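You operate a simulated robot arm through the tools that you are given. There is no shell and no other tool. Be economical: measure what you need, move in short steps, check, and stop when the job is done.

The job below is to be done with a simulated robot arm. You get a single attempt, and the scene is never put back.

JOB
Shut the winder down: power off, bobbin into the green bobbin tray, thread free, cone on the rack, dial SLOW.
Fine: power off before the bobbin, thread free before the cone.

It is judged by the outcome, as a careful person would: the job done as asked, and still so three seconds after it is handed in. It fails if anything else is knocked over, pushed out of place, dropped, spilled or broken.

ROBOT AND FRAMES
A 6-joint arm with a two-finger gripper, hanging from a carriage that runs on a gantry, over the field with the corners [-983, 892], [-981, -1208], [399, -1206], [397, 894] (x, y) and turns from -327 to 360 degrees about z. Base frame: it is fixed where the carriage stands at the start and does not move with it; the origin is on the floor, on the carriage's upright axis, x ahead of it, y to its left, z up; the surface under the hand at the start is at about z = 780. Lengths are in mm, angles in degrees, forces in N, time in s.
With the tool pointing down near the work surface it reaches from about 100 to 460 mm from the robot's upright axis, wherever it stands. Its first joint turns from -166.0 to 166.0 degrees. Places, roughly: back peg of the cone rack [500, 200, 800]; bench winder [400, 100, 800]; inside of the green bobbin tray [400, -200, 800]; power switch of the winder [400, 100, 800]; purple cone (6x6x11 cm) [500, 200, 800]; speed dial of the winder [400, 0, 800]; thread switch of the winder [400, 200, 800]. Payload 2.45 kg.
The tool frame sits at the grasp point between the pads (the TCP): z along the fingers, y along the line on which they close. The tips reach 26 mm beyond it. Largest opening 96 mm; the body of the gripper starts 69 mm behind the TCP.
Orientation is told as [roll, pitch, yaw] about the base's x, y, z axes, in that order, counted from this pose: with the fingers straight down and closing along the base's y, the tool's x points along the base's -x, its y along +y and its z along -z.

CONTROLS
- The arm moves only by the tool arm_command. Its argument "motion" is a list that holds one entry, the list of rows, each a list of 7 numbers: the closure, from 0 (fully open) to 1 (shut), then the shift along the tool's x, y, z in mm, then the turn, a rotation vector about the tool's x, y, z in degrees. In form: [[[jaw, x, y, z, rx, ry, rz], ...]]. A call has 1 to 10 rows; each row is the pose to reach, as a shift and turn from the pose commanded when the call began, along the tool's axes at that moment. Each row takes 0.2 s and may step no farther than 50 mm and 8.6 degrees from the row before; otherwise, or with a gripper value out of range, the whole call is refused. A pose out of reach is approached as far as the arm can. The call stops where the force on the tool passes 40 N (or 10 N more than at its start, if that is more) or the arm is blocked; 0.2 s more then pass. The fingers move at their own pace and stop on an object; they squeeze with about 30 N. The grip force told is the motor's: it shows also when the fingers shut on nothing. Time passes only in rows, and 0.2 s behind the last, so rows that repeat a pose let the fingers close. The reply holds the time, the measured pose of the TCP, the force on the tool along the base axes, the opening and the grip force, in the units named above and with some noise, with the torque about the TCP (base axes, N m) and any sound that the robot's microphone picked up.
- Cameras (640 x 400 px; columns grow to the right, rows downward): "scene" is now at [252.4, -18.9, 1735.2]; the picture's right is [-0.32, -0.95, 0.00], its down [-0.88, 0.29, -0.36] and it looks along [0.34, -0.11, -0.93] (base axes); focal length 247 px, centre (320, 200). "wrist" rides on the gripper at [82, 3, -98] in the tool frame; the picture's right is [-0.04, 1.00, 0.00], its down [-0.73, -0.03, -0.68] and it looks along [-0.68, -0.03, 0.73] (tool axes); focal length 256 px, centre (320, 200). There is no depth. A picture from a camera that has moved, and an enlarged one, comes with that camera's place and axes in the base frame and with its lens.
- get_image(camera): a new picture of that camera. The clock stands still meanwhile.
- move_column(by): slides the trunk up (or, below 0, down) by that many mm; the arm and the scene camera ride with it, the base frame stays. It gives what a move gives, with no picture.
- drive_base(legs): drives the robot by 1 to 6 legs, each [ahead, left, turn to the left] in mm, mm and degrees, along the robot's own axes; the way and the turn of a leg run together, so that a leg with both is an arc; at most 1500 mm and 180 degrees a leg. The arm and the cameras ride along, it lands a little off, and it stops where it bumps. It keeps to its track: a leg is cut to what the track allows. It gives what a move gives.
- pan_tilt(pan, tilt): turns the head with the scene camera to pan (to the left, within 155 degrees either way) and tilt (down, from -29 to 69), counted from straight ahead of the robot. It gives what a move gives.
- zoom(camera, box): a new picture of the part [left, top, right, bottom] of that camera's present view, enlarged. The clock stands still meanwhile.
- sign_off(): hands the job in; it is judged then, once.

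Work in short steps. Places have to be worked out from the pictures, the camera data and where the tool is seen: move nearer, look again, correct. Check each grasp and each placing, and mend what went wrong. You have 120 turns and 82 pictures in all, those below and enlarged ones among them. Open the gripper and draw the arm clear of the work before you hand the job in, unless the task says otherwise; then end with one line.

The tools are called after "Emit:" as name(argument=value, ...) on one line, values as JSON. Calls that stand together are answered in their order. arm_command: Moves the arm, as the interface text tells. Its arguments: {"type":"object","properties":{"motion":{"type":"array"}},"required":["motion"]} The other tools are called the same way: move_column (by) slides the trunk up or down; drive_base (legs) drives the base; pan_tilt (pan, tilt) turns the head that bears the scene camera; get_image (camera) takes a picture; zoom (camera, box) takes an enlarged picture of a part of a camera's view; sign_off () hands the job in.

At the start:

```text
clock: 0.0
tcp_pos: [502.0, -20.4, 1069.6]
orientation: [0.0, 0.0, 0.0]
force: [-0.3, 0.0, -0.8]
wrist_torque: [0.03, 0.01, -0.04]
gripper_width: 96.0
finger_force: 0.1
trunk travel left (down, up): [-475.0, 127.0]
robot x, y, heading: [-1.0, 4.0, -0.1]
head pan, tilt: [-18.4, 68.8]
```

scene: 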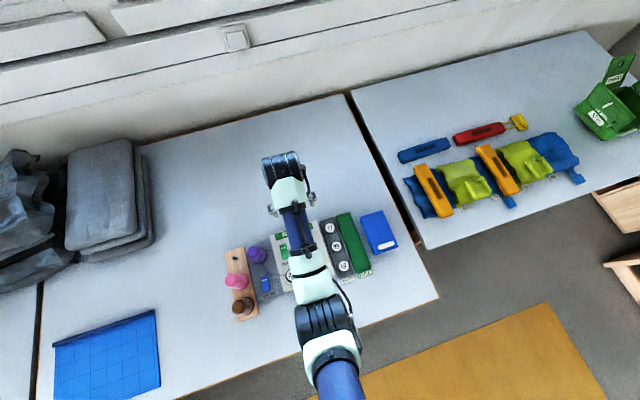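
wrist: 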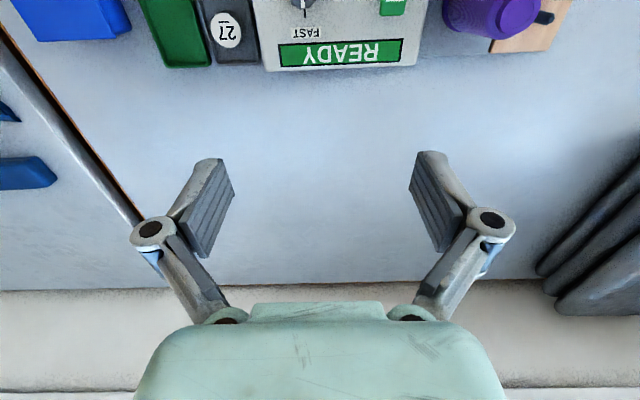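

The arm hides part of the winder; I zoom the scene picture around it first.

Emit:
zoom(camera="scene", box=[210, 190, 410, 330])

```text
2.86 times, centred on (310, 260) of scene
camera zoom: at [252.4, -18.9, 1735.2], right [-0.32, -0.95, 0.0], down [-0.88, 0.29, -0.36], along [0.34, -0.11, -0.93], focal length 706 px, centre (349, 29)
```

zoom: 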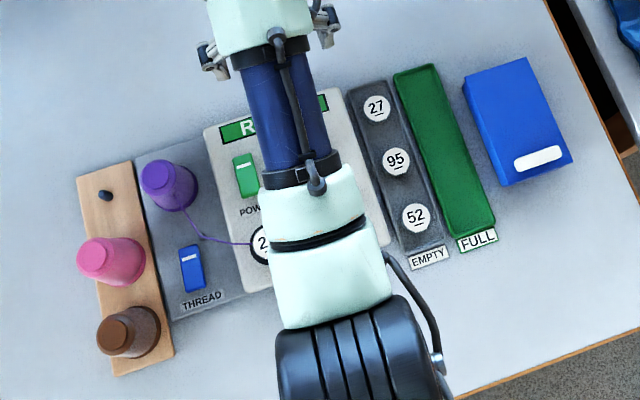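

The arm covers the winder; I'll back the carriage 300 mm so that the wrist camera looks down on it.

Emit:
drive_base(legs=[[-300, 80, 0]])

Emit:
get_image(camera="wrist")

Emit:
get_image(camera="scene")

```text
clock: 2.1
tcp_pos: [204.9, 62.4, 1070.3]
orientation: [-0.1, 0.0, 0.5]
force: [0.1, 0.0, -0.6]
wrist_torque: [0.0, -0.04, 0.01]
gripper_width: 96.3
finger_force: 0.1
trunk travel left (down, up): [-475.0, 127.0]
robot x, y, heading: [-296.1, 79.6, 0.4]
head pan, tilt: [-18.4, 68.8]
```

```text
78 pictures are left
camera wrist: at [123.8, 64.0, 1169.0], right [0.03, 1.0, 0.0], down [0.73, -0.02, 0.68], along [0.68, -0.02, -0.73], focal length 256 px, centre (320, 200)
```

wrist: 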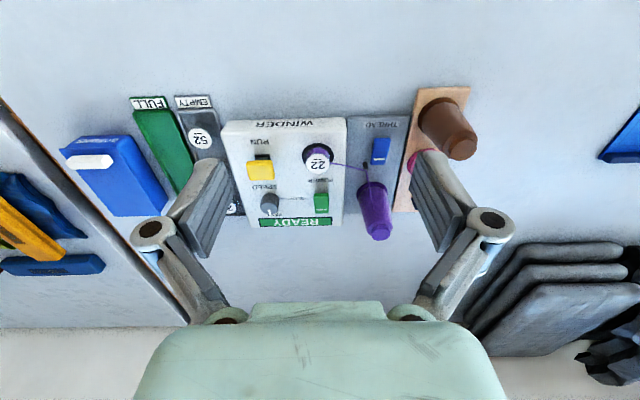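

```text
77 pictures are left
camera scene: at [-42.7, 61.1, 1735.2], right [-0.31, -0.95, 0.0], down [-0.89, 0.29, -0.36], along [0.34, -0.11, -0.93], focal length 247 px, centre (320, 200)
```

scene: 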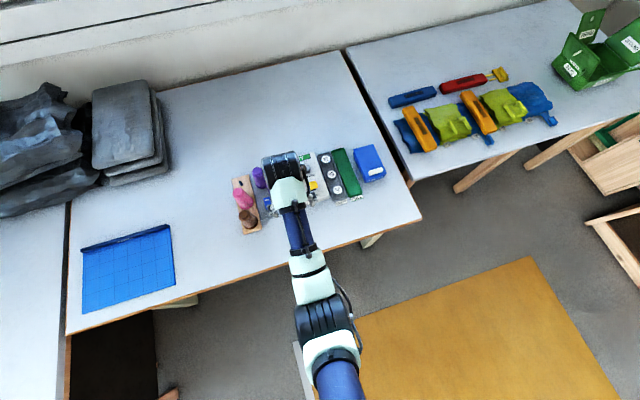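

The winder is now in view; enlarge it.

Emit:
zoom(camera="wrist", box=[120, 80, 480, 250])

```text
1.78 times, centred on (300, 165) of wrist
camera zoom: at [123.8, 64.0, 1169.0], right [0.03, 1.0, 0.0], down [0.73, -0.02, 0.68], along [0.68, -0.02, -0.73], focal length 455 px, centre (356, 262)
```

zoom: 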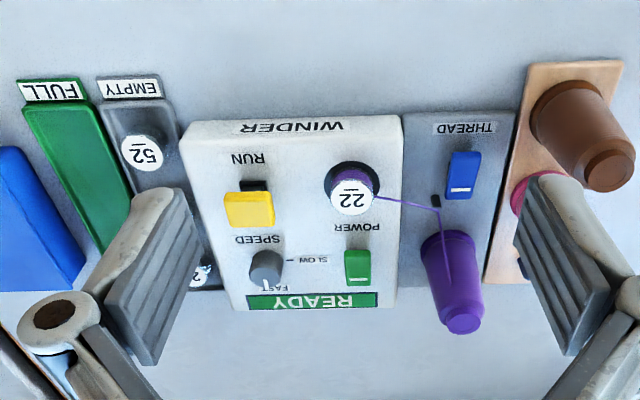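

Power at about (436, 58, 838), dial beside it, back peg near (475, 238), green tray near (417, -202). I retract the arm and bring the carriage to about (80, 60), from where everything is in reach.

Emit:
arm_command(motion=[[[0, 50, 0, 0, 0, 0, 0], [0, 100, 0, 0, 0, 0, 0], [0, 150, 0, 0, 0, 0, 0], [0, 200, 0, 0, 0, 0, 0], [0, 250, 0, 0, 0, 0, 0], [0, 300, 0, 0, 0, 0, 0], [0, 340, 0, 0, 0, 0, 0]]])

Emit:
drive_base(legs=[[376, -20, -0.4]])

Emit:
arm_command(motion=[[[0, 0, 0, 40, 0, 0, 0], [0, 0, 0, 80, 0, 0, 0]]])

Emit:
get_image(camera="wrist")

Emit:
get_image(camera="scene")

```text
clock: 3.7
tcp_pos: [-138.2, 57.5, 1067.6]
orientation: [0.0, -0.3, 0.5]
force: [0.1, 1.0, -0.6]
wrist_torque: [0.01, 0.04, -0.01]
gripper_width: 96.0
finger_force: 0.1
out of reach, approached as far as the arm can: row 2, 3, 4, 5, 6
trunk travel left (down, up): [-475.0, 127.0]
robot x, y, heading: [-296.0, 78.5, 0.6]
head pan, tilt: [-18.4, 68.8]
```

```text
clock: 6.0
tcp_pos: [231.6, 35.1, 1067.1]
orientation: [0.0, -0.3, -0.3]
force: [0.5, -0.9, 0.0]
wrist_torque: [0.02, 0.01, -0.03]
gripper_width: 96.1
finger_force: 0.0
trunk travel left (down, up): [-475.0, 127.0]
robot x, y, heading: [72.8, 55.7, -0.3]
head pan, tilt: [-18.4, 68.8]
```

```text
clock: 6.6
tcp_pos: [234.7, 36.1, 984.3]
orientation: [-0.1, -0.3, -0.4]
force: [0.3, 0.6, -0.2]
wrist_torque: [0.0, 0.0, -0.03]
gripper_width: 96.3
finger_force: 0.0
trunk travel left (down, up): [-475.0, 127.0]
robot x, y, heading: [73.6, 57.9, -0.5]
head pan, tilt: [-18.4, 68.8]
```

```text
75 pictures are left
camera wrist: at [152.2, 39.8, 1085.1], right [0.05, 1.0, 0.0], down [0.73, -0.03, 0.68], along [0.68, -0.03, -0.73], focal length 256 px, centre (320, 200)
```

wrist: 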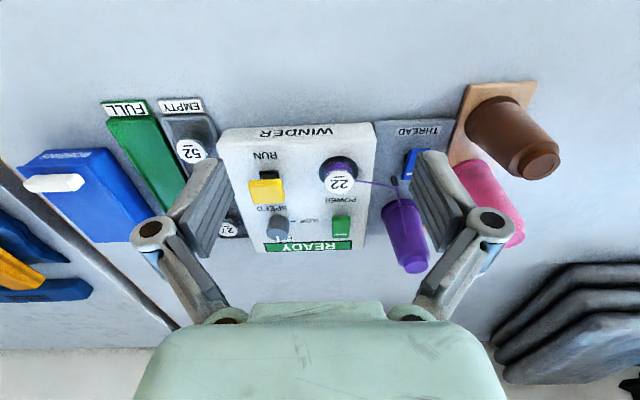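

```text
74 pictures are left
camera scene: at [327.0, 37.0, 1735.2], right [-0.32, -0.95, 0.0], down [-0.88, 0.3, -0.36], along [0.34, -0.12, -0.93], focal length 247 px, centre (320, 200)
```

scene: 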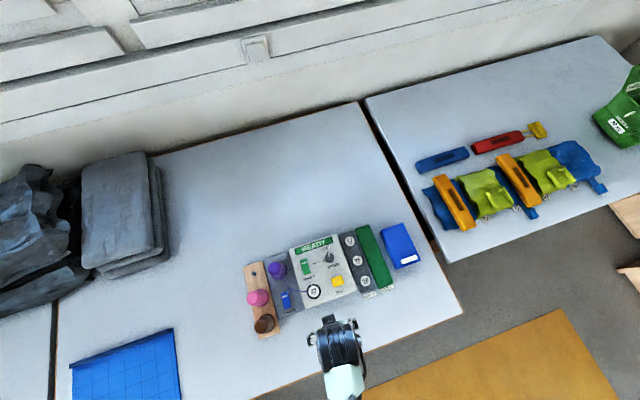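

The scene camera now sees the whole winder; enlarge both views for measuring.

Emit:
zoom(camera="scene", box=[235, 215, 395, 345])

Emit:
zoom(camera="wrist", box=[200, 80, 460, 280])

```text
3.08 times, centred on (315, 280) of scene
camera zoom: at [327.0, 37.0, 1735.2], right [-0.32, -0.95, 0.0], down [-0.88, 0.3, -0.36], along [0.34, -0.12, -0.93], focal length 760 px, centre (335, -46)
```

zoom: 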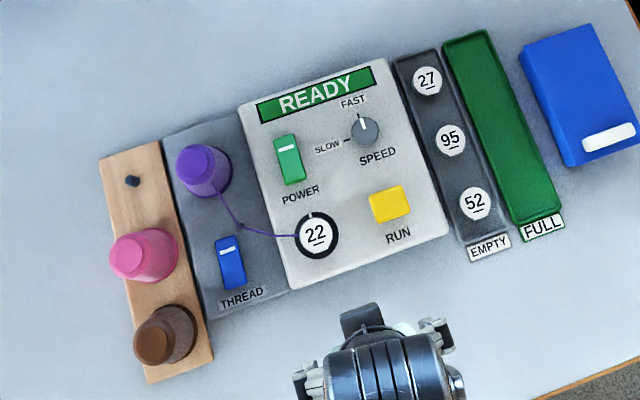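

```text
2.00 times, centred on (330, 180) of wrist
camera zoom: at [152.2, 39.8, 1085.1], right [0.05, 1.0, 0.0], down [0.73, -0.03, 0.68], along [0.68, -0.03, -0.73], focal length 512 px, centre (300, 240)
```

zoom: 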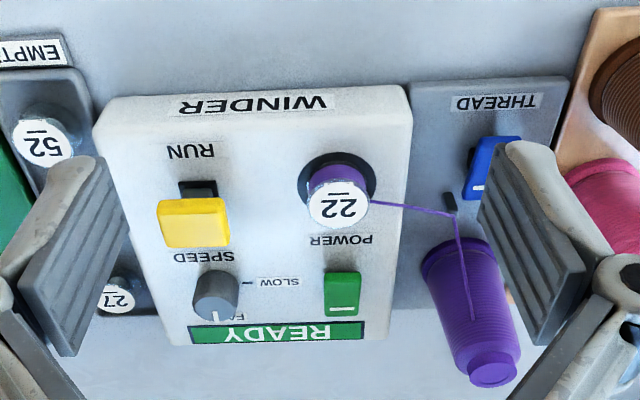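

Power switch ≈(434,57,840), dial ≈(435,-35,843), bobbin label ≈(347,52,846), cone top ≈(456,150,895), peg ≈(474,238). I move closer to look at the switch shapes from the low side.

Emit:
arm_command(motion=[[[0, 0, 20, 40, 0, 0, 0], [0, 0, 20, 80, 0, 0, 0], [0, -40, 20, 80, 0, 0, 0]]])

Emit:
get_image(camera="wrist")

```text
clock: 7.4
tcp_pos: [272.0, 55.2, 908.8]
orientation: [0.0, -0.2, -0.4]
force: [-0.1, 1.0, 0.0]
wrist_torque: [-0.03, -0.05, 0.03]
gripper_width: 96.0
finger_force: 0.0
trunk travel left (down, up): [-475.0, 127.0]
robot x, y, heading: [70.6, 57.7, -0.4]
head pan, tilt: [-18.4, 68.8]
```

```text
71 pictures are left
camera wrist: at [190.3, 59.0, 1007.7], right [0.05, 1.0, 0.0], down [0.73, -0.03, 0.68], along [0.68, -0.03, -0.73], focal length 256 px, centre (320, 200)
```

wrist: 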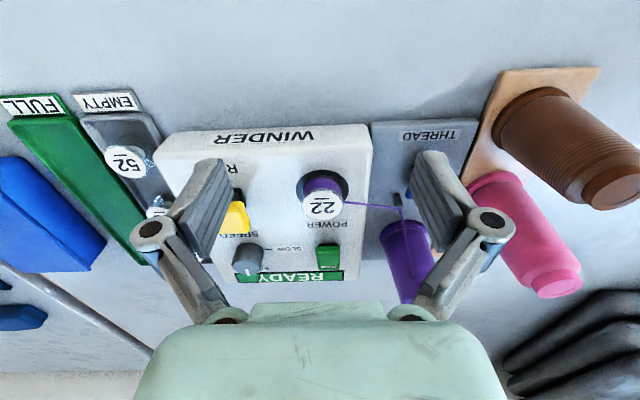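

Emit:
zoom(camera="wrist", box=[230, 160, 390, 290])

```text
3.08 times, centred on (310, 225) of wrist
camera zoom: at [190.3, 59.0, 1007.7], right [0.05, 1.0, 0.0], down [0.73, -0.03, 0.68], along [0.68, -0.03, -0.73], focal length 788 px, centre (351, 123)
```

zoom: 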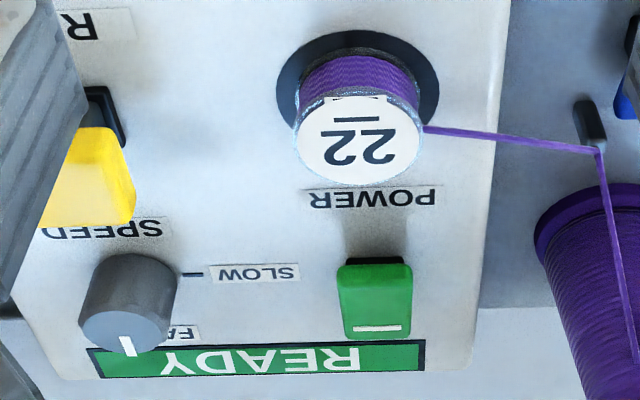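

The rocker's marked far end looks pressed and its near end raised (~(410,57)). I close the fingers and move above the near end.

Emit:
arm_command(motion=[[[1, -40, 1, 0, 0, 0, 0], [1, -80, 1, 0, 0, 0, 0], [1, -120, 1, 0, 0, 0, 0], [1, -141, 2, 0, 0, 0, 0], [1, -141, 2, 15, 0, 0, 0], [1, -141, 2, 15, 0, 0, 0]]])

Emit:
get_image(camera="wrist")

Emit:
zoom(camera="scene", box=[235, 215, 395, 345])

```text
clock: 8.8
tcp_pos: [414.1, 56.2, 893.9]
orientation: [0.0, -0.3, -0.4]
force: [0.0, 0.2, 0.7]
wrist_torque: [0.0, -0.01, -0.02]
gripper_width: 0.1
finger_force: 28.8
trunk travel left (down, up): [-475.0, 127.0]
robot x, y, heading: [74.1, 60.2, -0.5]
head pan, tilt: [-18.4, 68.8]
```

```text
69 pictures are left
camera wrist: at [332.3, 59.5, 992.4], right [0.05, 1.0, 0.0], down [0.73, -0.03, 0.68], along [0.68, -0.03, -0.73], focal length 256 px, centre (320, 200)
```

wrist: 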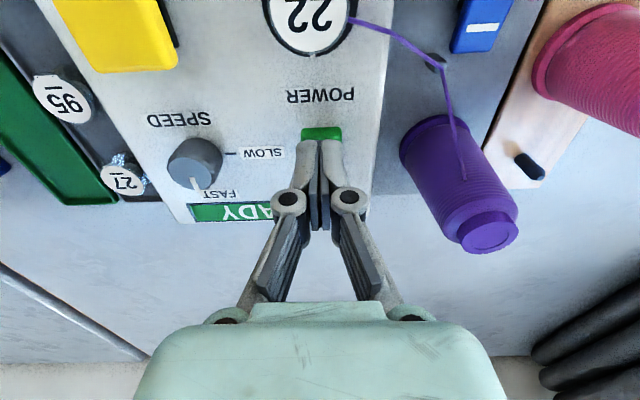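

```text
3.08 times, centred on (315, 280) of scene
camera zoom: at [327.0, 37.0, 1735.2], right [-0.32, -0.95, 0.0], down [-0.88, 0.3, -0.36], along [0.34, -0.12, -0.93], focal length 760 px, centre (335, -46)
```

zoom: 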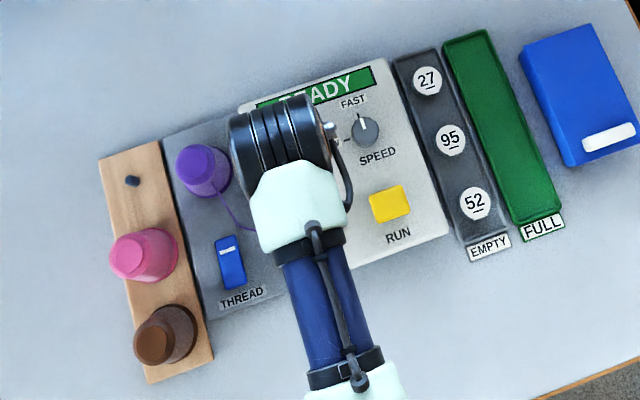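

The fingertips are over the near half of the rocker, about 20 mm above it. Press down in small steps and come back up.

Emit:
arm_command(motion=[[[1, 0, 0, 10, 0, 0, 0], [1, 0, 0, 18, 0, 0, 0], [1, 0, 0, 22, 0, 0, 0], [1, 0, 0, 26, 0, 0, 0], [1, 0, 0, 29, 0, 0, 0], [1, 0, 0, 32, 0, 0, 0]]])

```text
clock: 9.9
tcp_pos: [414.0, 56.2, 868.8]
orientation: [-0.1, -0.2, -0.3]
force: [-11.3, -1.1, 27.8]
wrist_torque: [0.02, -0.02, -0.01]
gripper_width: 6.1
finger_force: 28.7
trunk travel left (down, up): [-475.0, 127.0]
robot x, y, heading: [74.7, 58.7, -0.6]
head pan, tilt: [-18.4, 68.8]
stopped in row 5: the force on the tool passed its limit at 49 N (the readings are from after the stop); the commanded pose is now the measured one
```

It hit the limit at tip z≈843. Raise and look.

Emit:
arm_command(motion=[[[1, 0, 0, -15, 0, 0, 0], [1, 0, 0, -40, 0, 0, 0], [1, 50, 0, -50, 0, 0, 0], [1, 100, 0, -60, 0, 0, 0], [1, 140, 0, -60, 0, 0, 0]]])

Emit:
zoom(camera="scene", box=[235, 215, 395, 345])

Emit:
zoom(camera="wrist", box=[200, 80, 460, 280])

```text
refused: row 3 steps farther than a row can; nothing moved
```

```text
3.08 times, centred on (315, 280) of scene
camera zoom: at [326.2, 37.0, 1735.4], right [-0.32, -0.95, 0.0], down [-0.88, 0.3, -0.36], along [0.34, -0.12, -0.93], focal length 760 px, centre (335, -46)
```

zoom: 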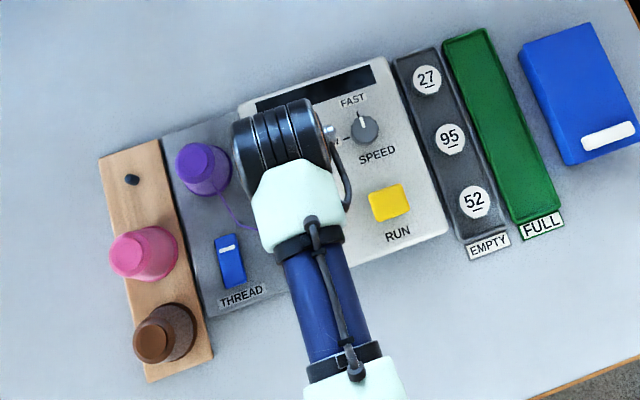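

```text
2.00 times, centred on (330, 180) of wrist
camera zoom: at [331.6, 59.8, 967.6], right [0.05, 1.0, 0.0], down [0.73, -0.03, 0.68], along [0.68, -0.03, -0.73], focal length 512 px, centre (300, 240)
```

zoom: 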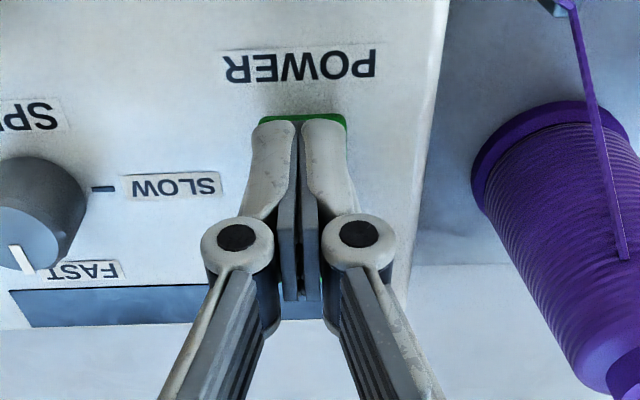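

The display went dark: power is off. Now raise and move above the near end of the thread rocker, about (335,155).

Emit:
arm_command(motion=[[[1, 0, 0, -40, 0, 0, 0], [1, 0, 0, -85, 0, 0, 0], [1, 25, 30, -85, 0, 0, 0], [1, 50, 60, -85, 0, 0, 0], [1, 79, 99, -85, 0, 0, 0], [1, 79, 99, -85, 0, 0, 0]]])

Emit:
get_image(camera="wrist")

```text
clock: 11.3
tcp_pos: [335.0, 154.5, 954.0]
orientation: [-0.1, -0.2, -0.4]
force: [0.6, 0.3, 0.1]
wrist_torque: [-0.04, -0.01, 0.02]
gripper_width: 0.0
finger_force: 28.7
trunk travel left (down, up): [-475.0, 127.0]
robot x, y, heading: [74.8, 55.2, -0.4]
head pan, tilt: [-18.4, 68.8]
```

```text
65 pictures are left
camera wrist: at [252.5, 157.6, 1052.9], right [0.05, 1.0, 0.0], down [0.73, -0.03, 0.68], along [0.68, -0.03, -0.73], focal length 256 px, centre (320, 200)
```

wrist: 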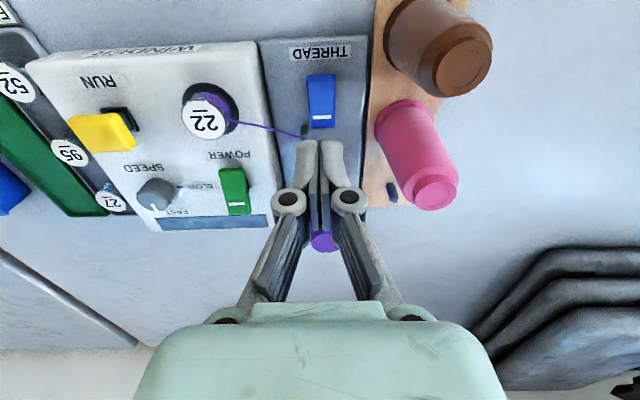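

The rocker lies at x 327–377, y≈155, top z≈810. Descend and press its near end.

Emit:
arm_command(motion=[[[1, 0, 0, 45, 0, 0, 0], [1, 0, 0, 85, 0, 0, 0], [1, 0, 0, 98, 0, 0, 0], [1, 0, 0, 106, 0, 0, 0], [1, 0, 0, 111, 0, 0, 0], [1, 0, 0, 115, 0, 0, 0], [1, 0, 0, 119, 0, 0, 0], [1, 0, 0, 122, 0, 0, 0], [1, 0, 0, 125, 0, 0, 0]]])

Emit:
arm_command(motion=[[[1, 0, 0, -30, 0, 0, 0], [1, 0, 0, -75, 0, 0, 0], [1, 0, 0, -120, 0, 0, 0], [1, 0, 0, -160, 0, 0, 0], [1, 40, 0, -160, 0, 0, 0], [1, 80, 0, -160, 0, 0, 0]]])

Emit:
zoom(camera="wrist", box=[160, 80, 460, 280])

Emit:
zoom(camera="scene", box=[235, 215, 395, 345])

```text
clock: 12.9
tcp_pos: [336.6, 157.1, 837.3]
orientation: [0.0, -0.2, -0.3]
force: [-13.6, -3.0, 33.6]
wrist_torque: [-0.05, -0.07, -0.06]
gripper_width: 5.9
finger_force: 28.0
trunk travel left (down, up): [-475.0, 127.0]
robot x, y, heading: [73.1, 54.3, -0.3]
head pan, tilt: [-18.4, 68.8]
stopped in row 7: the force on the tool passed its limit at 56 N (the readings are from after the stop); the commanded pose is now the measured one
```

```text
clock: 14.3
tcp_pos: [258.4, 157.5, 994.3]
orientation: [0.1, -0.3, -0.3]
force: [0.7, 0.2, -0.5]
wrist_torque: [-0.02, 0.02, 0.01]
gripper_width: 0.3
finger_force: 29.5
trunk travel left (down, up): [-475.0, 127.0]
robot x, y, heading: [73.2, 58.2, -0.5]
head pan, tilt: [-18.4, 68.8]
```

```text
2.00 times, centred on (310, 180) of wrist
camera zoom: at [175.3, 162.0, 1093.0], right [0.05, 1.0, 0.0], down [0.73, -0.04, 0.68], along [0.68, -0.03, -0.73], focal length 512 px, centre (340, 240)
```

zoom: 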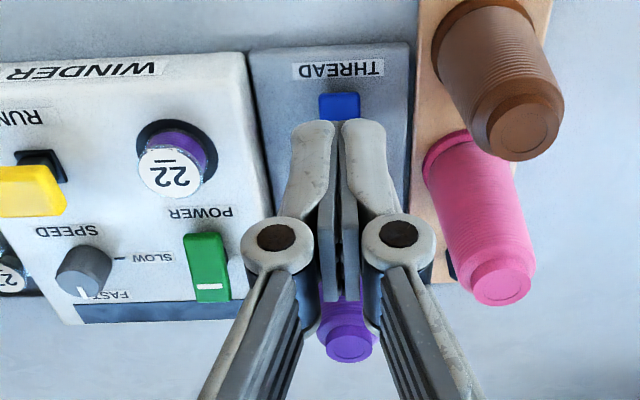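

```text
3.08 times, centred on (315, 280) of scene
camera zoom: at [326.7, 37.0, 1735.2], right [-0.32, -0.95, 0.0], down [-0.88, 0.3, -0.36], along [0.34, -0.12, -0.93], focal length 760 px, centre (335, -46)
```

zoom: 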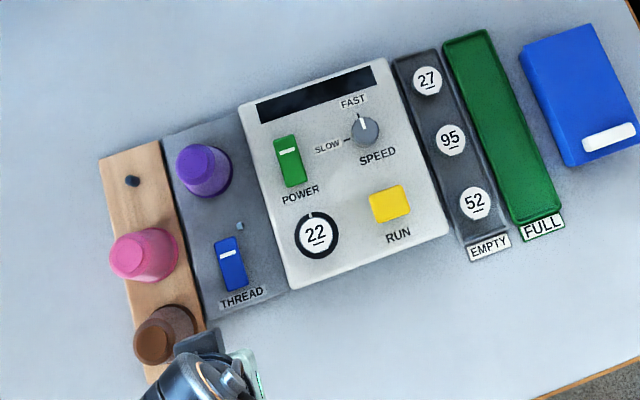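

The thread is freed from the guide. Now the bobbin: I turn the gripper by 90° so the fingers close along x (the length of the green tray), opening to ~62 mm, and move above the bobbin at (347,52).

Emit:
arm_command(motion=[[[0.35, -9, -10, 0, 0, 0, 8.5], [0.35, -18, -21, 0, 0, 0, 17], [0.35, -27, -32, 0, 0, 0, 25.5], [0.35, -36, -42, 0, 0, 0, 34], [0.35, -45, -53, 0, 0, 0, 42.5], [0.35, -54, -63, 0, 0, 0, 51], [0.35, -63, -74, 0, 0, 0, 59.5], [0.35, -72, -84, 0, 0, 0, 68], [0.35, -81, -95, 0, 0, 0, 76.5], [0.35, -89, -105, 0, 0, 0, 85]]])

Emit:
arm_command(motion=[[[0.35, 0, 0, 20, 0, 0, 4.5], [0.35, 0, 0, 40, 0, 0, 4.5], [0.35, 0, 0, 40, 0, 0, 4.5]]])

Emit:
get_image(camera="wrist")

```text
clock: 16.5
tcp_pos: [343.8, 50.6, 996.8]
orientation: [0.2, -0.1, -85.5]
force: [0.4, -0.4, -0.2]
wrist_torque: [-0.02, 0.01, 0.0]
gripper_width: 62.4
finger_force: 0.0
trunk travel left (down, up): [-475.0, 127.0]
robot x, y, heading: [77.1, 56.5, -0.7]
head pan, tilt: [-18.4, 68.8]
```

```text
clock: 17.3
tcp_pos: [343.0, 50.8, 958.5]
orientation: [0.3, 0.0, -90.0]
force: [0.3, -0.4, -0.7]
wrist_torque: [0.0, 0.02, -0.04]
gripper_width: 62.4
finger_force: 0.1
trunk travel left (down, up): [-475.0, 127.0]
robot x, y, heading: [72.2, 56.8, -0.5]
head pan, tilt: [-18.4, 68.8]
```

```text
62 pictures are left
camera wrist: at [345.6, 131.8, 1056.6], right [1.0, -0.04, 0.01], down [-0.03, -0.73, 0.68], along [-0.02, -0.68, -0.73], focal length 256 px, centre (320, 200)
```

wrist: 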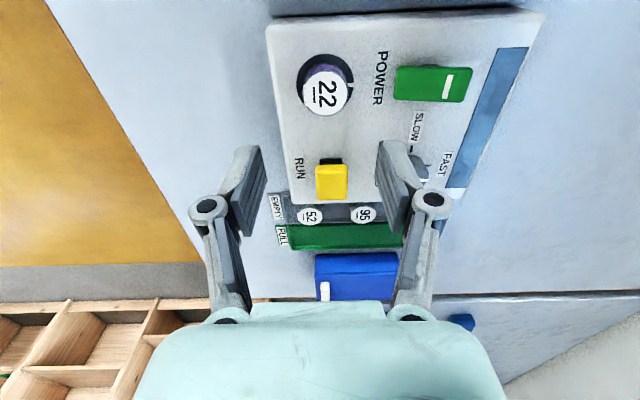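

Bobbin label is at about (348,52.5). Correct by (5,2) and descend with the open fingers around it.

Emit:
arm_command(motion=[[[0.35, 2, 5, 20, 0, 0, 0], [0.35, 2, 5, 50, 0, 0, 0], [0.35, 2, 5, 75, 0, 0, 0], [0.35, 2, 5, 87, 0, 0, 0], [0.35, 2, 5, 95, 0, 0, 0]]])

Emit:
get_image(camera="wrist")

```text
clock: 18.5
tcp_pos: [351.1, 53.5, 861.5]
orientation: [0.2, 0.0, -89.8]
force: [-0.5, 0.8, -0.4]
wrist_torque: [-0.01, 0.0, 0.01]
gripper_width: 62.5
finger_force: 0.1
trunk travel left (down, up): [-475.0, 127.0]
robot x, y, heading: [74.5, 57.8, -0.5]
head pan, tilt: [-18.4, 68.8]
```

```text
61 pictures are left
camera wrist: at [353.4, 134.1, 961.5], right [1.0, -0.04, 0.01], down [-0.03, -0.73, 0.68], along [-0.02, -0.68, -0.73], focal length 256 px, centre (320, 200)
```

wrist: 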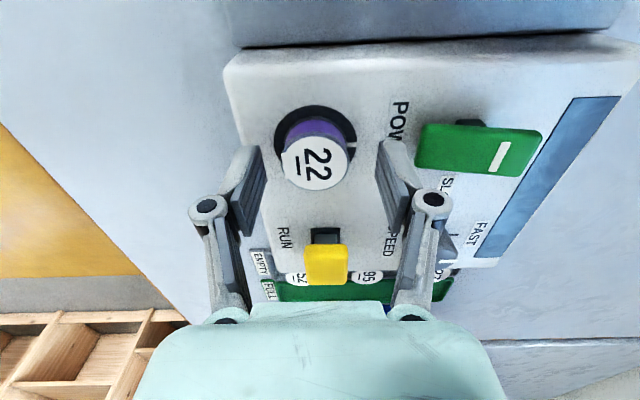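

Bobbin is between the fingers at (348.5, 54). Small correction and close.

Emit:
arm_command(motion=[[[0.35, 0.5, -2, 0, 0, 0, 0], [1, 0.5, -2, 0, 0, 0, 0], [1, 0.5, -2, 0, 0, 0, 0], [1, 0.5, -2, 0, 0, 0, 0], [1, 0.5, -2, 0, 0, 0, 0]]])

Emit:
get_image(camera="wrist")

```text
clock: 19.7
tcp_pos: [348.1, 51.8, 862.1]
orientation: [0.3, 0.1, -89.9]
force: [-0.4, -0.7, -0.8]
wrist_torque: [-0.01, -0.01, 0.01]
gripper_width: 36.7
finger_force: 29.5
trunk travel left (down, up): [-475.0, 127.0]
robot x, y, heading: [72.1, 58.7, -0.7]
head pan, tilt: [-18.4, 68.8]
```

```text
60 pictures are left
camera wrist: at [351.1, 135.2, 961.1], right [1.0, -0.04, 0.01], down [-0.03, -0.73, 0.68], along [-0.02, -0.68, -0.73], focal length 256 px, centre (320, 200)
```

wrist: 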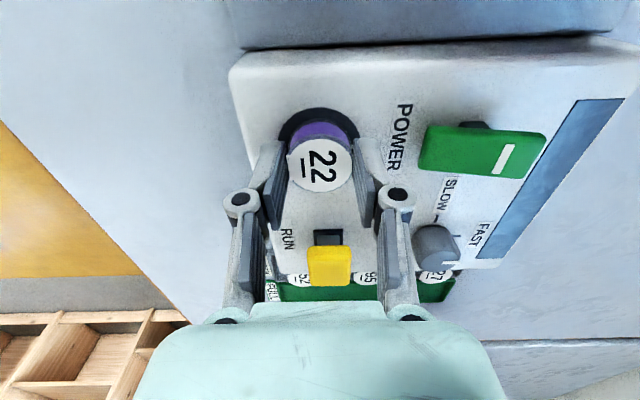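

Gripped at 36.7 mm. Lift straight up slowly, then check.

Emit:
arm_command(motion=[[[1, 0, 0, -8, 0, 0, 0], [1, 0, 0, -20, 0, 0, 0], [1, 0, 0, -35, 0, 0, 0], [1, 0, 0, -60, 0, 0, 0], [1, 0, 0, -90, 0, 0, 0]]])

Emit:
get_image(camera="wrist")

```text
clock: 20.9
tcp_pos: [347.1, 51.8, 952.7]
orientation: [0.2, 0.0, -89.9]
force: [-0.2, 0.1, -0.3]
wrist_torque: [-0.01, -0.03, 0.04]
gripper_width: 36.7
finger_force: 30.1
trunk travel left (down, up): [-475.0, 127.0]
robot x, y, heading: [75.3, 60.6, -0.1]
head pan, tilt: [-18.4, 68.8]
```

```text
59 pictures are left
camera wrist: at [350.1, 134.5, 1051.3], right [1.0, -0.04, 0.0], down [-0.03, -0.73, 0.68], along [-0.02, -0.68, -0.73], focal length 256 px, centre (320, 200)
```

wrist: 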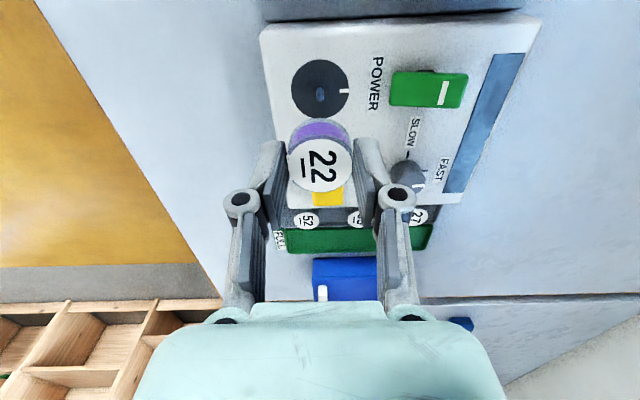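

The bobbin is out (bottom about 44 mm below TCP). Carry it towards the tray, stopping short to look at the tray.

Emit:
arm_command(motion=[[[1, -40, 8, 0, 0, 0, 0], [1, -80, 16, 0, 0, 0, 0], [1, -120, 24, 0, 0, 0, 0], [1, -150, 33, 0, 0, 0, 0], [1, -150, 33, 0, 0, 0, 0]]])

Emit:
get_image(camera="wrist")

Emit:
zoom(camera="scene", box=[235, 215, 395, 345])

```text
clock: 22.1
tcp_pos: [383.7, -98.6, 951.1]
orientation: [0.2, 0.0, -89.8]
force: [-0.6, -0.5, -0.4]
wrist_torque: [0.0, 0.04, -0.03]
gripper_width: 36.6
finger_force: 30.5
trunk travel left (down, up): [-475.0, 127.0]
robot x, y, heading: [73.3, 63.0, -0.2]
head pan, tilt: [-18.4, 68.8]
```

```text
58 pictures are left
camera wrist: at [385.5, -15.4, 1050.5], right [1.0, -0.04, 0.0], down [-0.03, -0.73, 0.68], along [-0.02, -0.68, -0.73], focal length 256 px, centre (320, 200)
```

wrist: 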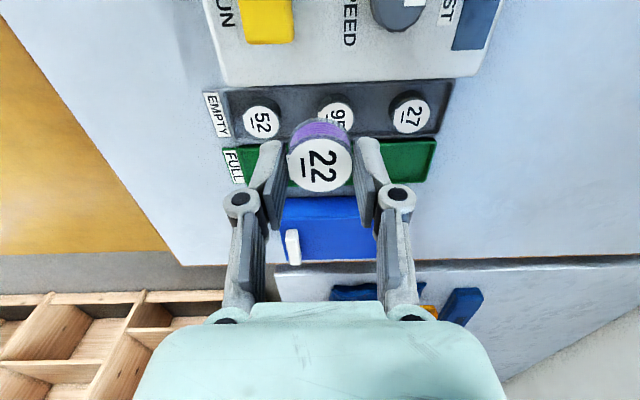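

```text
3.08 times, centred on (315, 280) of scene
camera zoom: at [326.6, 37.0, 1735.2], right [-0.32, -0.95, 0.0], down [-0.88, 0.3, -0.36], along [0.34, -0.12, -0.93], focal length 760 px, centre (335, -46)
```

zoom: 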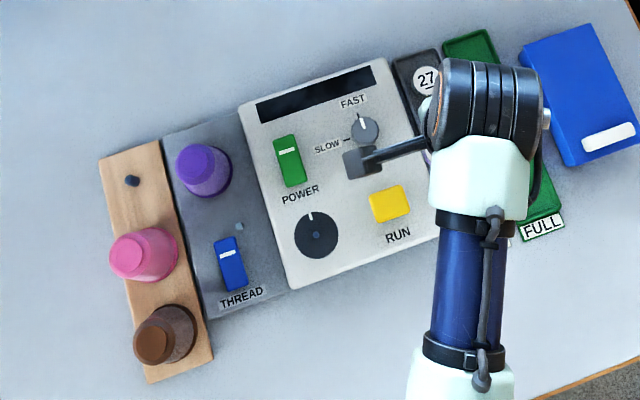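

Tray spans about y -164…-225, so its centre is y≈-197. Move over it and lower in steps.

Emit:
arm_command(motion=[[[1, -45, 0, 0, 0, 0, 0], [1, -98, 0, 0, 0, 0, 0], [1, -98, 0, 0, 0, 0, 0]]])

Emit:
arm_command(motion=[[[1, -49, 0, 0, 0, 0, 0], [1, -98, 0, 0, 0, 0, 0], [1, -98, 0, 40, 0, 0, 0], [1, -98, 0, 75, 0, 0, 0], [1, -98, 0, 75, 0, 0, 0]]])

Emit:
get_image(camera="wrist")

```text
refused: row 2 steps farther than a row can; nothing moved
```

```text
clock: 23.3
tcp_pos: [380.4, -196.5, 874.0]
orientation: [0.3, 0.0, -89.9]
force: [-0.2, 0.2, -0.6]
wrist_torque: [0.0, -0.03, -0.01]
gripper_width: 36.6
finger_force: 30.0
trunk travel left (down, up): [-475.0, 127.0]
robot x, y, heading: [74.9, 63.4, -0.4]
head pan, tilt: [-18.4, 68.8]
```

```text
56 pictures are left
camera wrist: at [382.8, -115.2, 973.0], right [1.0, -0.04, 0.01], down [-0.03, -0.73, 0.68], along [-0.02, -0.68, -0.73], focal length 256 px, centre (320, 200)
```

wrist: 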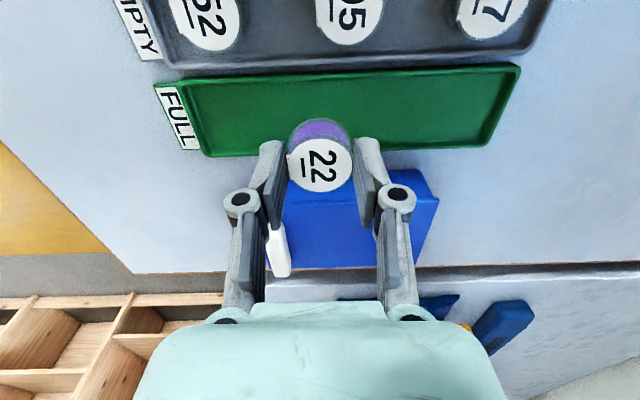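

Centred (rim y −168…−226). Lower until the bobbin touches the tray floor.

Emit:
arm_command(motion=[[[1, 0, 0, 20, 0, 0, 0], [1, 0, 0, 32, 0, 0, 0], [1, 0, 0, 37, 0, 0, 0], [1, 0, 0, 41, 0, 0, 0], [1, 0, 0, 41, 0, 0, 0]]])

Emit:
get_image(camera="wrist")

```text
clock: 24.5
tcp_pos: [381.3, -192.6, 834.8]
orientation: [0.3, 0.0, -89.9]
force: [-0.4, 0.0, 0.0]
wrist_torque: [-0.01, 0.0, 0.02]
gripper_width: 36.7
finger_force: 29.9
trunk travel left (down, up): [-475.0, 127.0]
robot x, y, heading: [71.0, 58.0, -0.4]
head pan, tilt: [-18.4, 68.8]
```

```text
55 pictures are left
camera wrist: at [384.1, -112.3, 934.2], right [1.0, -0.04, 0.01], down [-0.03, -0.73, 0.68], along [-0.02, -0.68, -0.73], focal length 256 px, centre (320, 200)
```

wrist: 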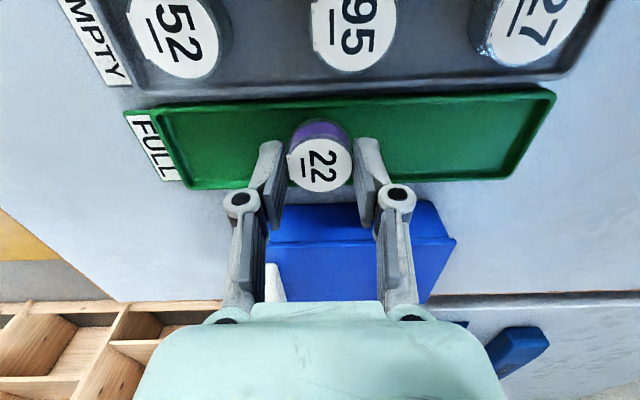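

Still free of contact. Continue down in small steps.

Emit:
arm_command(motion=[[[1, -2, 0, 4, 0, 0, 0], [1, -2, 0, 8, 0, 0, 0], [1, -2, 0, 11, 0, 0, 0], [1, -2, 0, 14, 0, 0, 0]]])

```text
clock: 25.5
tcp_pos: [380.5, -196.3, 821.2]
orientation: [0.4, 0.0, -89.9]
force: [-0.1, 0.5, -0.5]
wrist_torque: [0.0, -0.02, 0.03]
gripper_width: 36.6
finger_force: 30.1
trunk travel left (down, up): [-475.0, 127.0]
robot x, y, heading: [76.3, 59.8, -0.5]
head pan, tilt: [-18.4, 68.8]
```

No contact yet at TCP 821; a few more mm with the force guard.

Emit:
arm_command(motion=[[[1, 0, 0, 2, 0, 0, 0], [1, 0, 0, 4, 0, 0, 0], [1, 0, 0, 6, 0, 0, 0], [1, 0, 0, 6, 0, 0, 0]]])

Emit:
get_image(camera="wrist")

```text
clock: 26.5
tcp_pos: [381.6, -197.3, 816.1]
orientation: [0.2, -0.1, -90.0]
force: [-4.6, 1.1, 21.1]
wrist_torque: [0.02, 0.13, 0.01]
gripper_width: 36.6
finger_force: 29.5
trunk travel left (down, up): [-475.0, 127.0]
robot x, y, heading: [76.1, 56.7, -0.4]
head pan, tilt: [-18.4, 68.8]
```

```text
54 pictures are left
camera wrist: at [384.4, -115.4, 915.1], right [1.0, -0.04, 0.01], down [-0.03, -0.73, 0.68], along [-0.02, -0.68, -0.73], focal length 256 px, centre (320, 200)
```

wrist: 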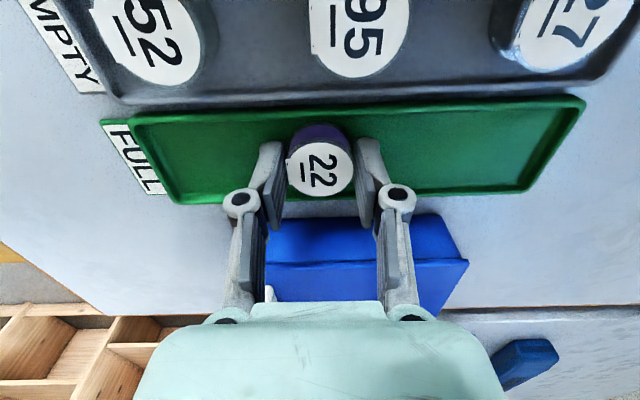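

Contact on the floor, bobbin inside the rims. Release by opening partly, then rise.

Emit:
arm_command(motion=[[[1, 0, 0, -1.5, 0, 0, 0], [0.5, 0, 0, -1.5, 0, 0, 0], [0.4, 0, 0, -1.5, 0, 0, 0], [0.4, 0, 0, -1.5, 0, 0, 0], [0.4, 0, 0, -30, 0, 0, 0], [0.4, 0, 0, -75, 0, 0, 0], [0.4, 0, 0, -120, 0, 0, 0]]])

Emit:
get_image(camera="wrist")

```text
clock: 28.1
tcp_pos: [381.8, -192.1, 937.8]
orientation: [0.2, -0.1, -89.9]
force: [0.0, 0.1, 0.4]
wrist_torque: [0.02, -0.01, -0.01]
gripper_width: 57.8
finger_force: 0.0
trunk travel left (down, up): [-475.0, 127.0]
robot x, y, heading: [73.7, 60.8, -0.4]
head pan, tilt: [-18.4, 68.8]
```

```text
53 pictures are left
camera wrist: at [385.1, -111.1, 1036.1], right [1.0, -0.04, 0.0], down [-0.03, -0.73, 0.68], along [-0.02, -0.68, -0.73], focal length 256 px, centre (320, 200)
```

wrist: 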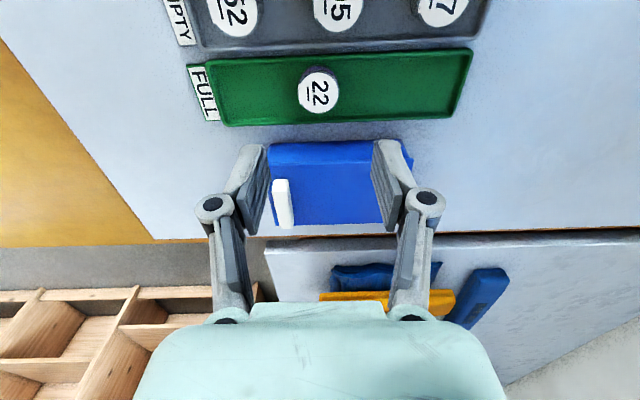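

Bobbin 22 stands in the green tray. The gripper is already at yaw -90, right for grasping the dial and turning it +90° (FAST → SLOW); move above the dial.

Emit:
arm_command(motion=[[[0.4, 40, 12, 0, 0, 0, 0], [0.4, 80, 25, 0, 0, 0, 0], [0.4, 120, 40, 0, 0, 0, 0], [0.4, 155, 53, 0, 0, 0, 0], [0.4, 155, 53, 0, 0, 0, 0]]])

Emit:
get_image(camera="wrist")

```text
clock: 29.3
tcp_pos: [434.1, -38.9, 935.5]
orientation: [0.2, 0.0, -89.9]
force: [-0.1, -0.4, 0.5]
wrist_torque: [0.0, -0.01, 0.01]
gripper_width: 57.7
finger_force: 0.0
trunk travel left (down, up): [-475.0, 127.0]
robot x, y, heading: [74.3, 58.7, -0.2]
head pan, tilt: [-18.4, 68.8]
```

```text
52 pictures are left
camera wrist: at [436.2, 42.6, 1034.4], right [1.0, -0.04, 0.01], down [-0.03, -0.73, 0.68], along [-0.02, -0.68, -0.73], focal length 256 px, centre (320, 200)
```

wrist: 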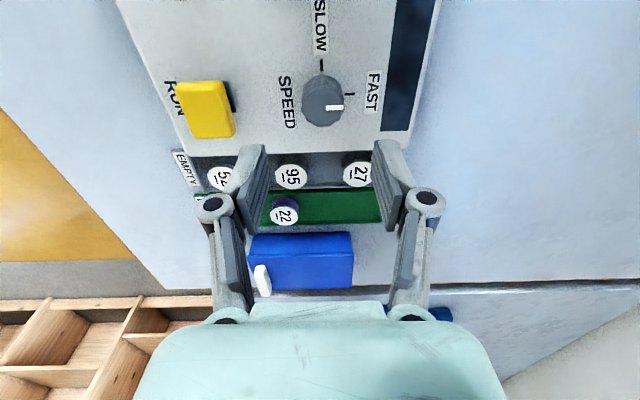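

Dial centre ≈(437,-38), ticks confirm a 90° turn. Descend around it with tips at about z 828.

Emit:
arm_command(motion=[[[0.4, 1, 3, 30, 0, 0, 0], [0.4, 1, 3, 60, 0, 0, 0], [0.4, 1, 3, 73, 0, 0, 0], [0.4, 1, 3, 81, 0, 0, 0], [0.4, 1, 3, 81, 0, 0, 0]]])

Emit:
get_image(camera="wrist")

```text
clock: 30.5
tcp_pos: [436.7, -39.6, 854.3]
orientation: [0.3, 0.1, -90.0]
force: [0.1, -0.3, -0.6]
wrist_torque: [-0.04, 0.01, -0.02]
gripper_width: 57.6
finger_force: 0.1
trunk travel left (down, up): [-475.0, 127.0]
robot x, y, heading: [72.9, 63.0, -0.5]
head pan, tilt: [-18.4, 68.8]
```

```text
51 pictures are left
camera wrist: at [440.0, 41.7, 953.2], right [1.0, -0.04, 0.01], down [-0.03, -0.73, 0.68], along [-0.02, -0.68, -0.73], focal length 256 px, centre (320, 200)
```

wrist: 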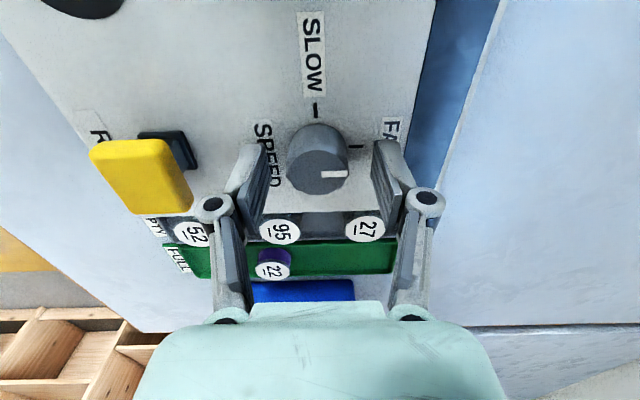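

Knob centred between the fingers. Close on it.

Emit:
arm_command(motion=[[[1, 0, 0.5, 0, 0, 0, 0], [1, 0, 0.5, 0, 0, 0, 0], [1, 0, 0.5, 0, 0, 0, 0], [1, 0, 0.5, 0, 0, 0, 0]]])

```text
clock: 31.5
tcp_pos: [436.3, -39.9, 853.6]
orientation: [0.3, -0.1, -89.9]
force: [-5.7, -0.7, -1.7]
wrist_torque: [0.1, 0.33, 0.01]
gripper_width: 31.6
finger_force: 45.1
trunk travel left (down, up): [-475.0, 127.0]
robot x, y, heading: [76.2, 56.6, -0.3]
head pan, tilt: [-18.4, 68.8]
```

Gripped at 31.6 mm. Turn the dial +86° (about the tool's −z) in steps, then the remaining 4°.

Emit:
arm_command(motion=[[[1, 0, 0, 0, 0, 0, -8.5], [1, 0, 0, 0, 0, 0, -17], [1, 0, 0, 0, 0, 0, -25.5], [1, 0, 0, 0, 0, 0, -34], [1, 0, 0, 0, 0, 0, -42.5], [1, 0, 0, 0, 0, 0, -51], [1, 0, 0, 0, 0, 0, -59.5], [1, 0, 0, 0, 0, 0, -68], [1, 0, 0, 0, 0, 0, -76.5], [1, 0, 0, 0, 0, 0, -85]]])

Emit:
get_image(camera="wrist")

```text
clock: 33.7
tcp_pos: [441.0, -35.8, 854.1]
orientation: [0.2, -0.4, -4.8]
force: [13.7, 16.7, -14.6]
wrist_torque: [0.51, 0.48, -0.11]
gripper_width: 31.4
finger_force: 44.6
trunk travel left (down, up): [-475.0, 127.0]
robot x, y, heading: [74.0, 57.0, -0.3]
head pan, tilt: [-18.4, 68.8]
```

```text
50 pictures are left
camera wrist: at [358.5, -26.2, 953.2], right [0.12, 0.99, 0.0], down [0.72, -0.09, 0.68], along [0.68, -0.08, -0.73], focal length 256 px, centre (320, 200)
```

wrist: 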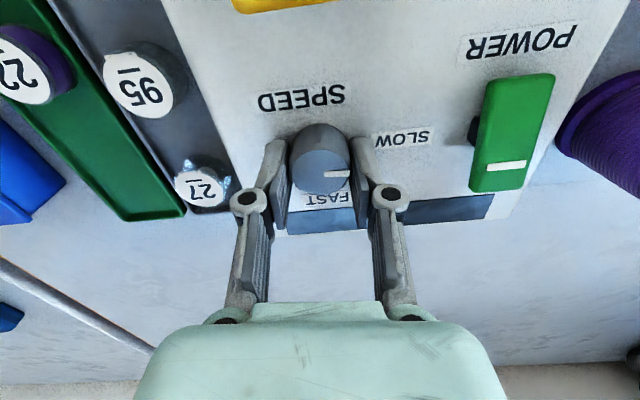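

The pointer followed and points nearly to SLOW. Turn the last 5°, then release and rise.

Emit:
arm_command(motion=[[[1, 0, 0, 0, 0, 0, -5], [1, 0, 0, 0, 0, 0, -5], [0.4, 0, 0, 0, 0, 0, -5], [0.4, 0, 0, 0, 0, 0, -5], [0.4, 0, 0, -40, 0, 0, -5], [0.4, 0, 0, -85, 0, 0, -5], [0.4, 40, 0, -95, 0, 0, -5], [0.4, 70, 0, -95, 0, 0, -5]]])

Emit:
zoom(camera="wrist", box=[230, 60, 390, 160])

```text
clock: 35.5
tcp_pos: [368.7, -32.1, 949.7]
orientation: [0.0, -0.3, 0.1]
force: [0.4, -0.8, 0.2]
wrist_torque: [-0.01, 0.02, -0.02]
gripper_width: 57.9
finger_force: 0.0
trunk travel left (down, up): [-475.0, 127.0]
robot x, y, heading: [76.6, 59.7, -0.4]
head pan, tilt: [-18.4, 68.8]
```

```text
4.00 times, centred on (310, 110) of wrist
camera zoom: at [286.5, -29.0, 1049.0], right [0.04, 1.0, 0.0], down [0.73, -0.03, 0.68], along [0.68, -0.03, -0.73], focal length 1024 px, centre (360, 560)
```

zoom: 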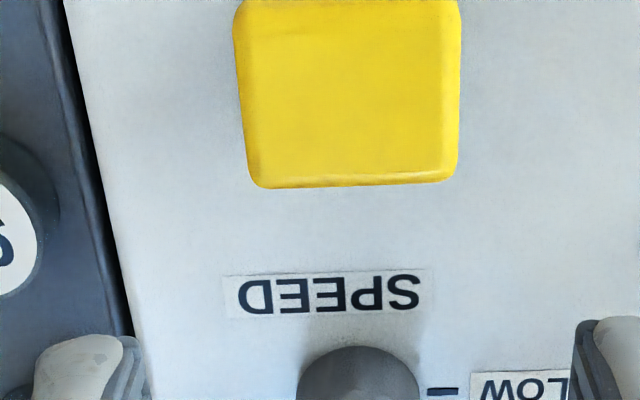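

Emit:
zoom(camera="wrist", box=[250, 120, 410, 220])

Emit:
zoom(camera="scene", box=[235, 215, 395, 345])

```text
4.00 times, centred on (330, 170) of wrist
camera zoom: at [286.5, -29.0, 1049.0], right [0.04, 1.0, 0.0], down [0.73, -0.03, 0.68], along [0.68, -0.03, -0.73], focal length 1024 px, centre (280, 320)
```

zoom: 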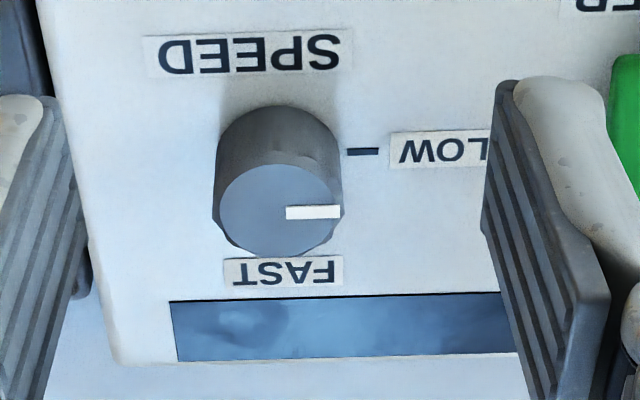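

```text
3.08 times, centred on (315, 280) of scene
camera zoom: at [326.7, 37.0, 1735.2], right [-0.32, -0.95, 0.0], down [-0.88, 0.3, -0.36], along [0.34, -0.12, -0.93], focal length 760 px, centre (335, -46)
```

zoom: 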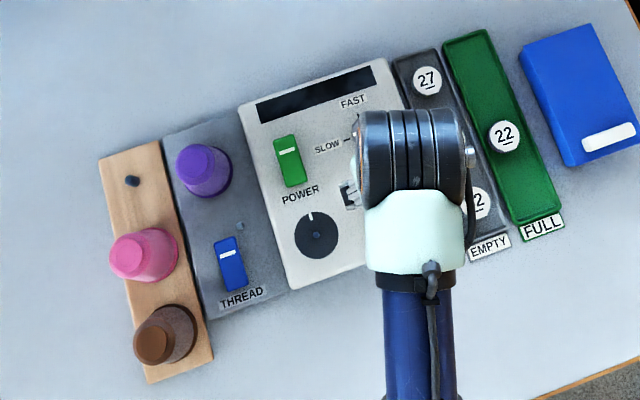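

Pointer is parallel to the SLOW tick. Next the cone: raise a little, open, and move above it at about (456,150).

Emit:
arm_command(motion=[[[0.1, 0, 10, -20, 0, 0, 0], [0.1, -10, 55, -25, 0, 0, 0], [0.1, -25, 100, -25, 0, 0, 0], [0.1, -45, 140, -25, 0, 0, 0], [0.1, -50, 180, -25, 0, 0, 0], [0.1, -50, 180, -25, 0, 0, 0]]])

Emit:
get_image(camera="wrist")

Emit:
zoom(camera="wrist", box=[240, 60, 500, 220])

```text
clock: 36.9
tcp_pos: [419.1, 146.6, 974.2]
orientation: [0.0, -0.4, 0.1]
force: [-0.1, 0.3, 0.4]
wrist_torque: [0.01, -0.01, -0.02]
gripper_width: 86.3
finger_force: 0.1
trunk travel left (down, up): [-475.0, 127.0]
robot x, y, heading: [73.2, 55.2, -0.4]
head pan, tilt: [-18.4, 68.8]
```

```text
46 pictures are left
camera wrist: at [335.8, 149.7, 1073.0], right [0.04, 1.0, 0.0], down [0.73, -0.03, 0.68], along [0.68, -0.03, -0.73], focal length 256 px, centre (320, 200)
```

wrist: 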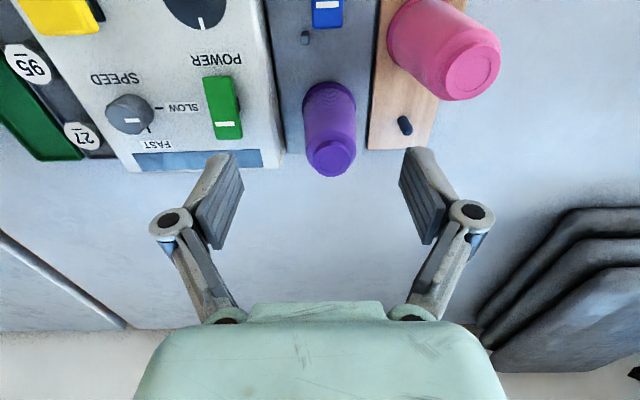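

```text
2.46 times, centred on (370, 140) of wrist
camera zoom: at [335.8, 149.7, 1073.0], right [0.04, 1.0, 0.0], down [0.73, -0.03, 0.68], along [0.68, -0.03, -0.73], focal length 630 px, centre (197, 348)
```

zoom: 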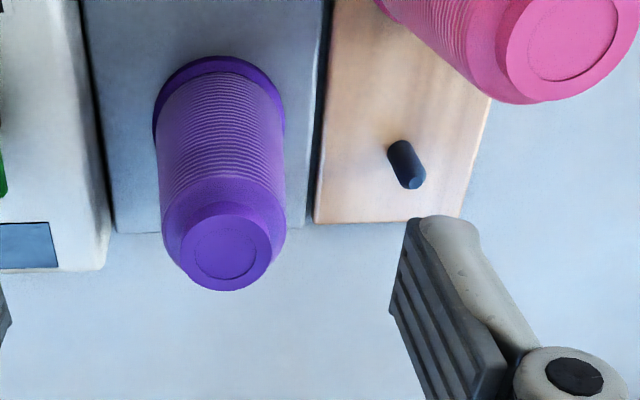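

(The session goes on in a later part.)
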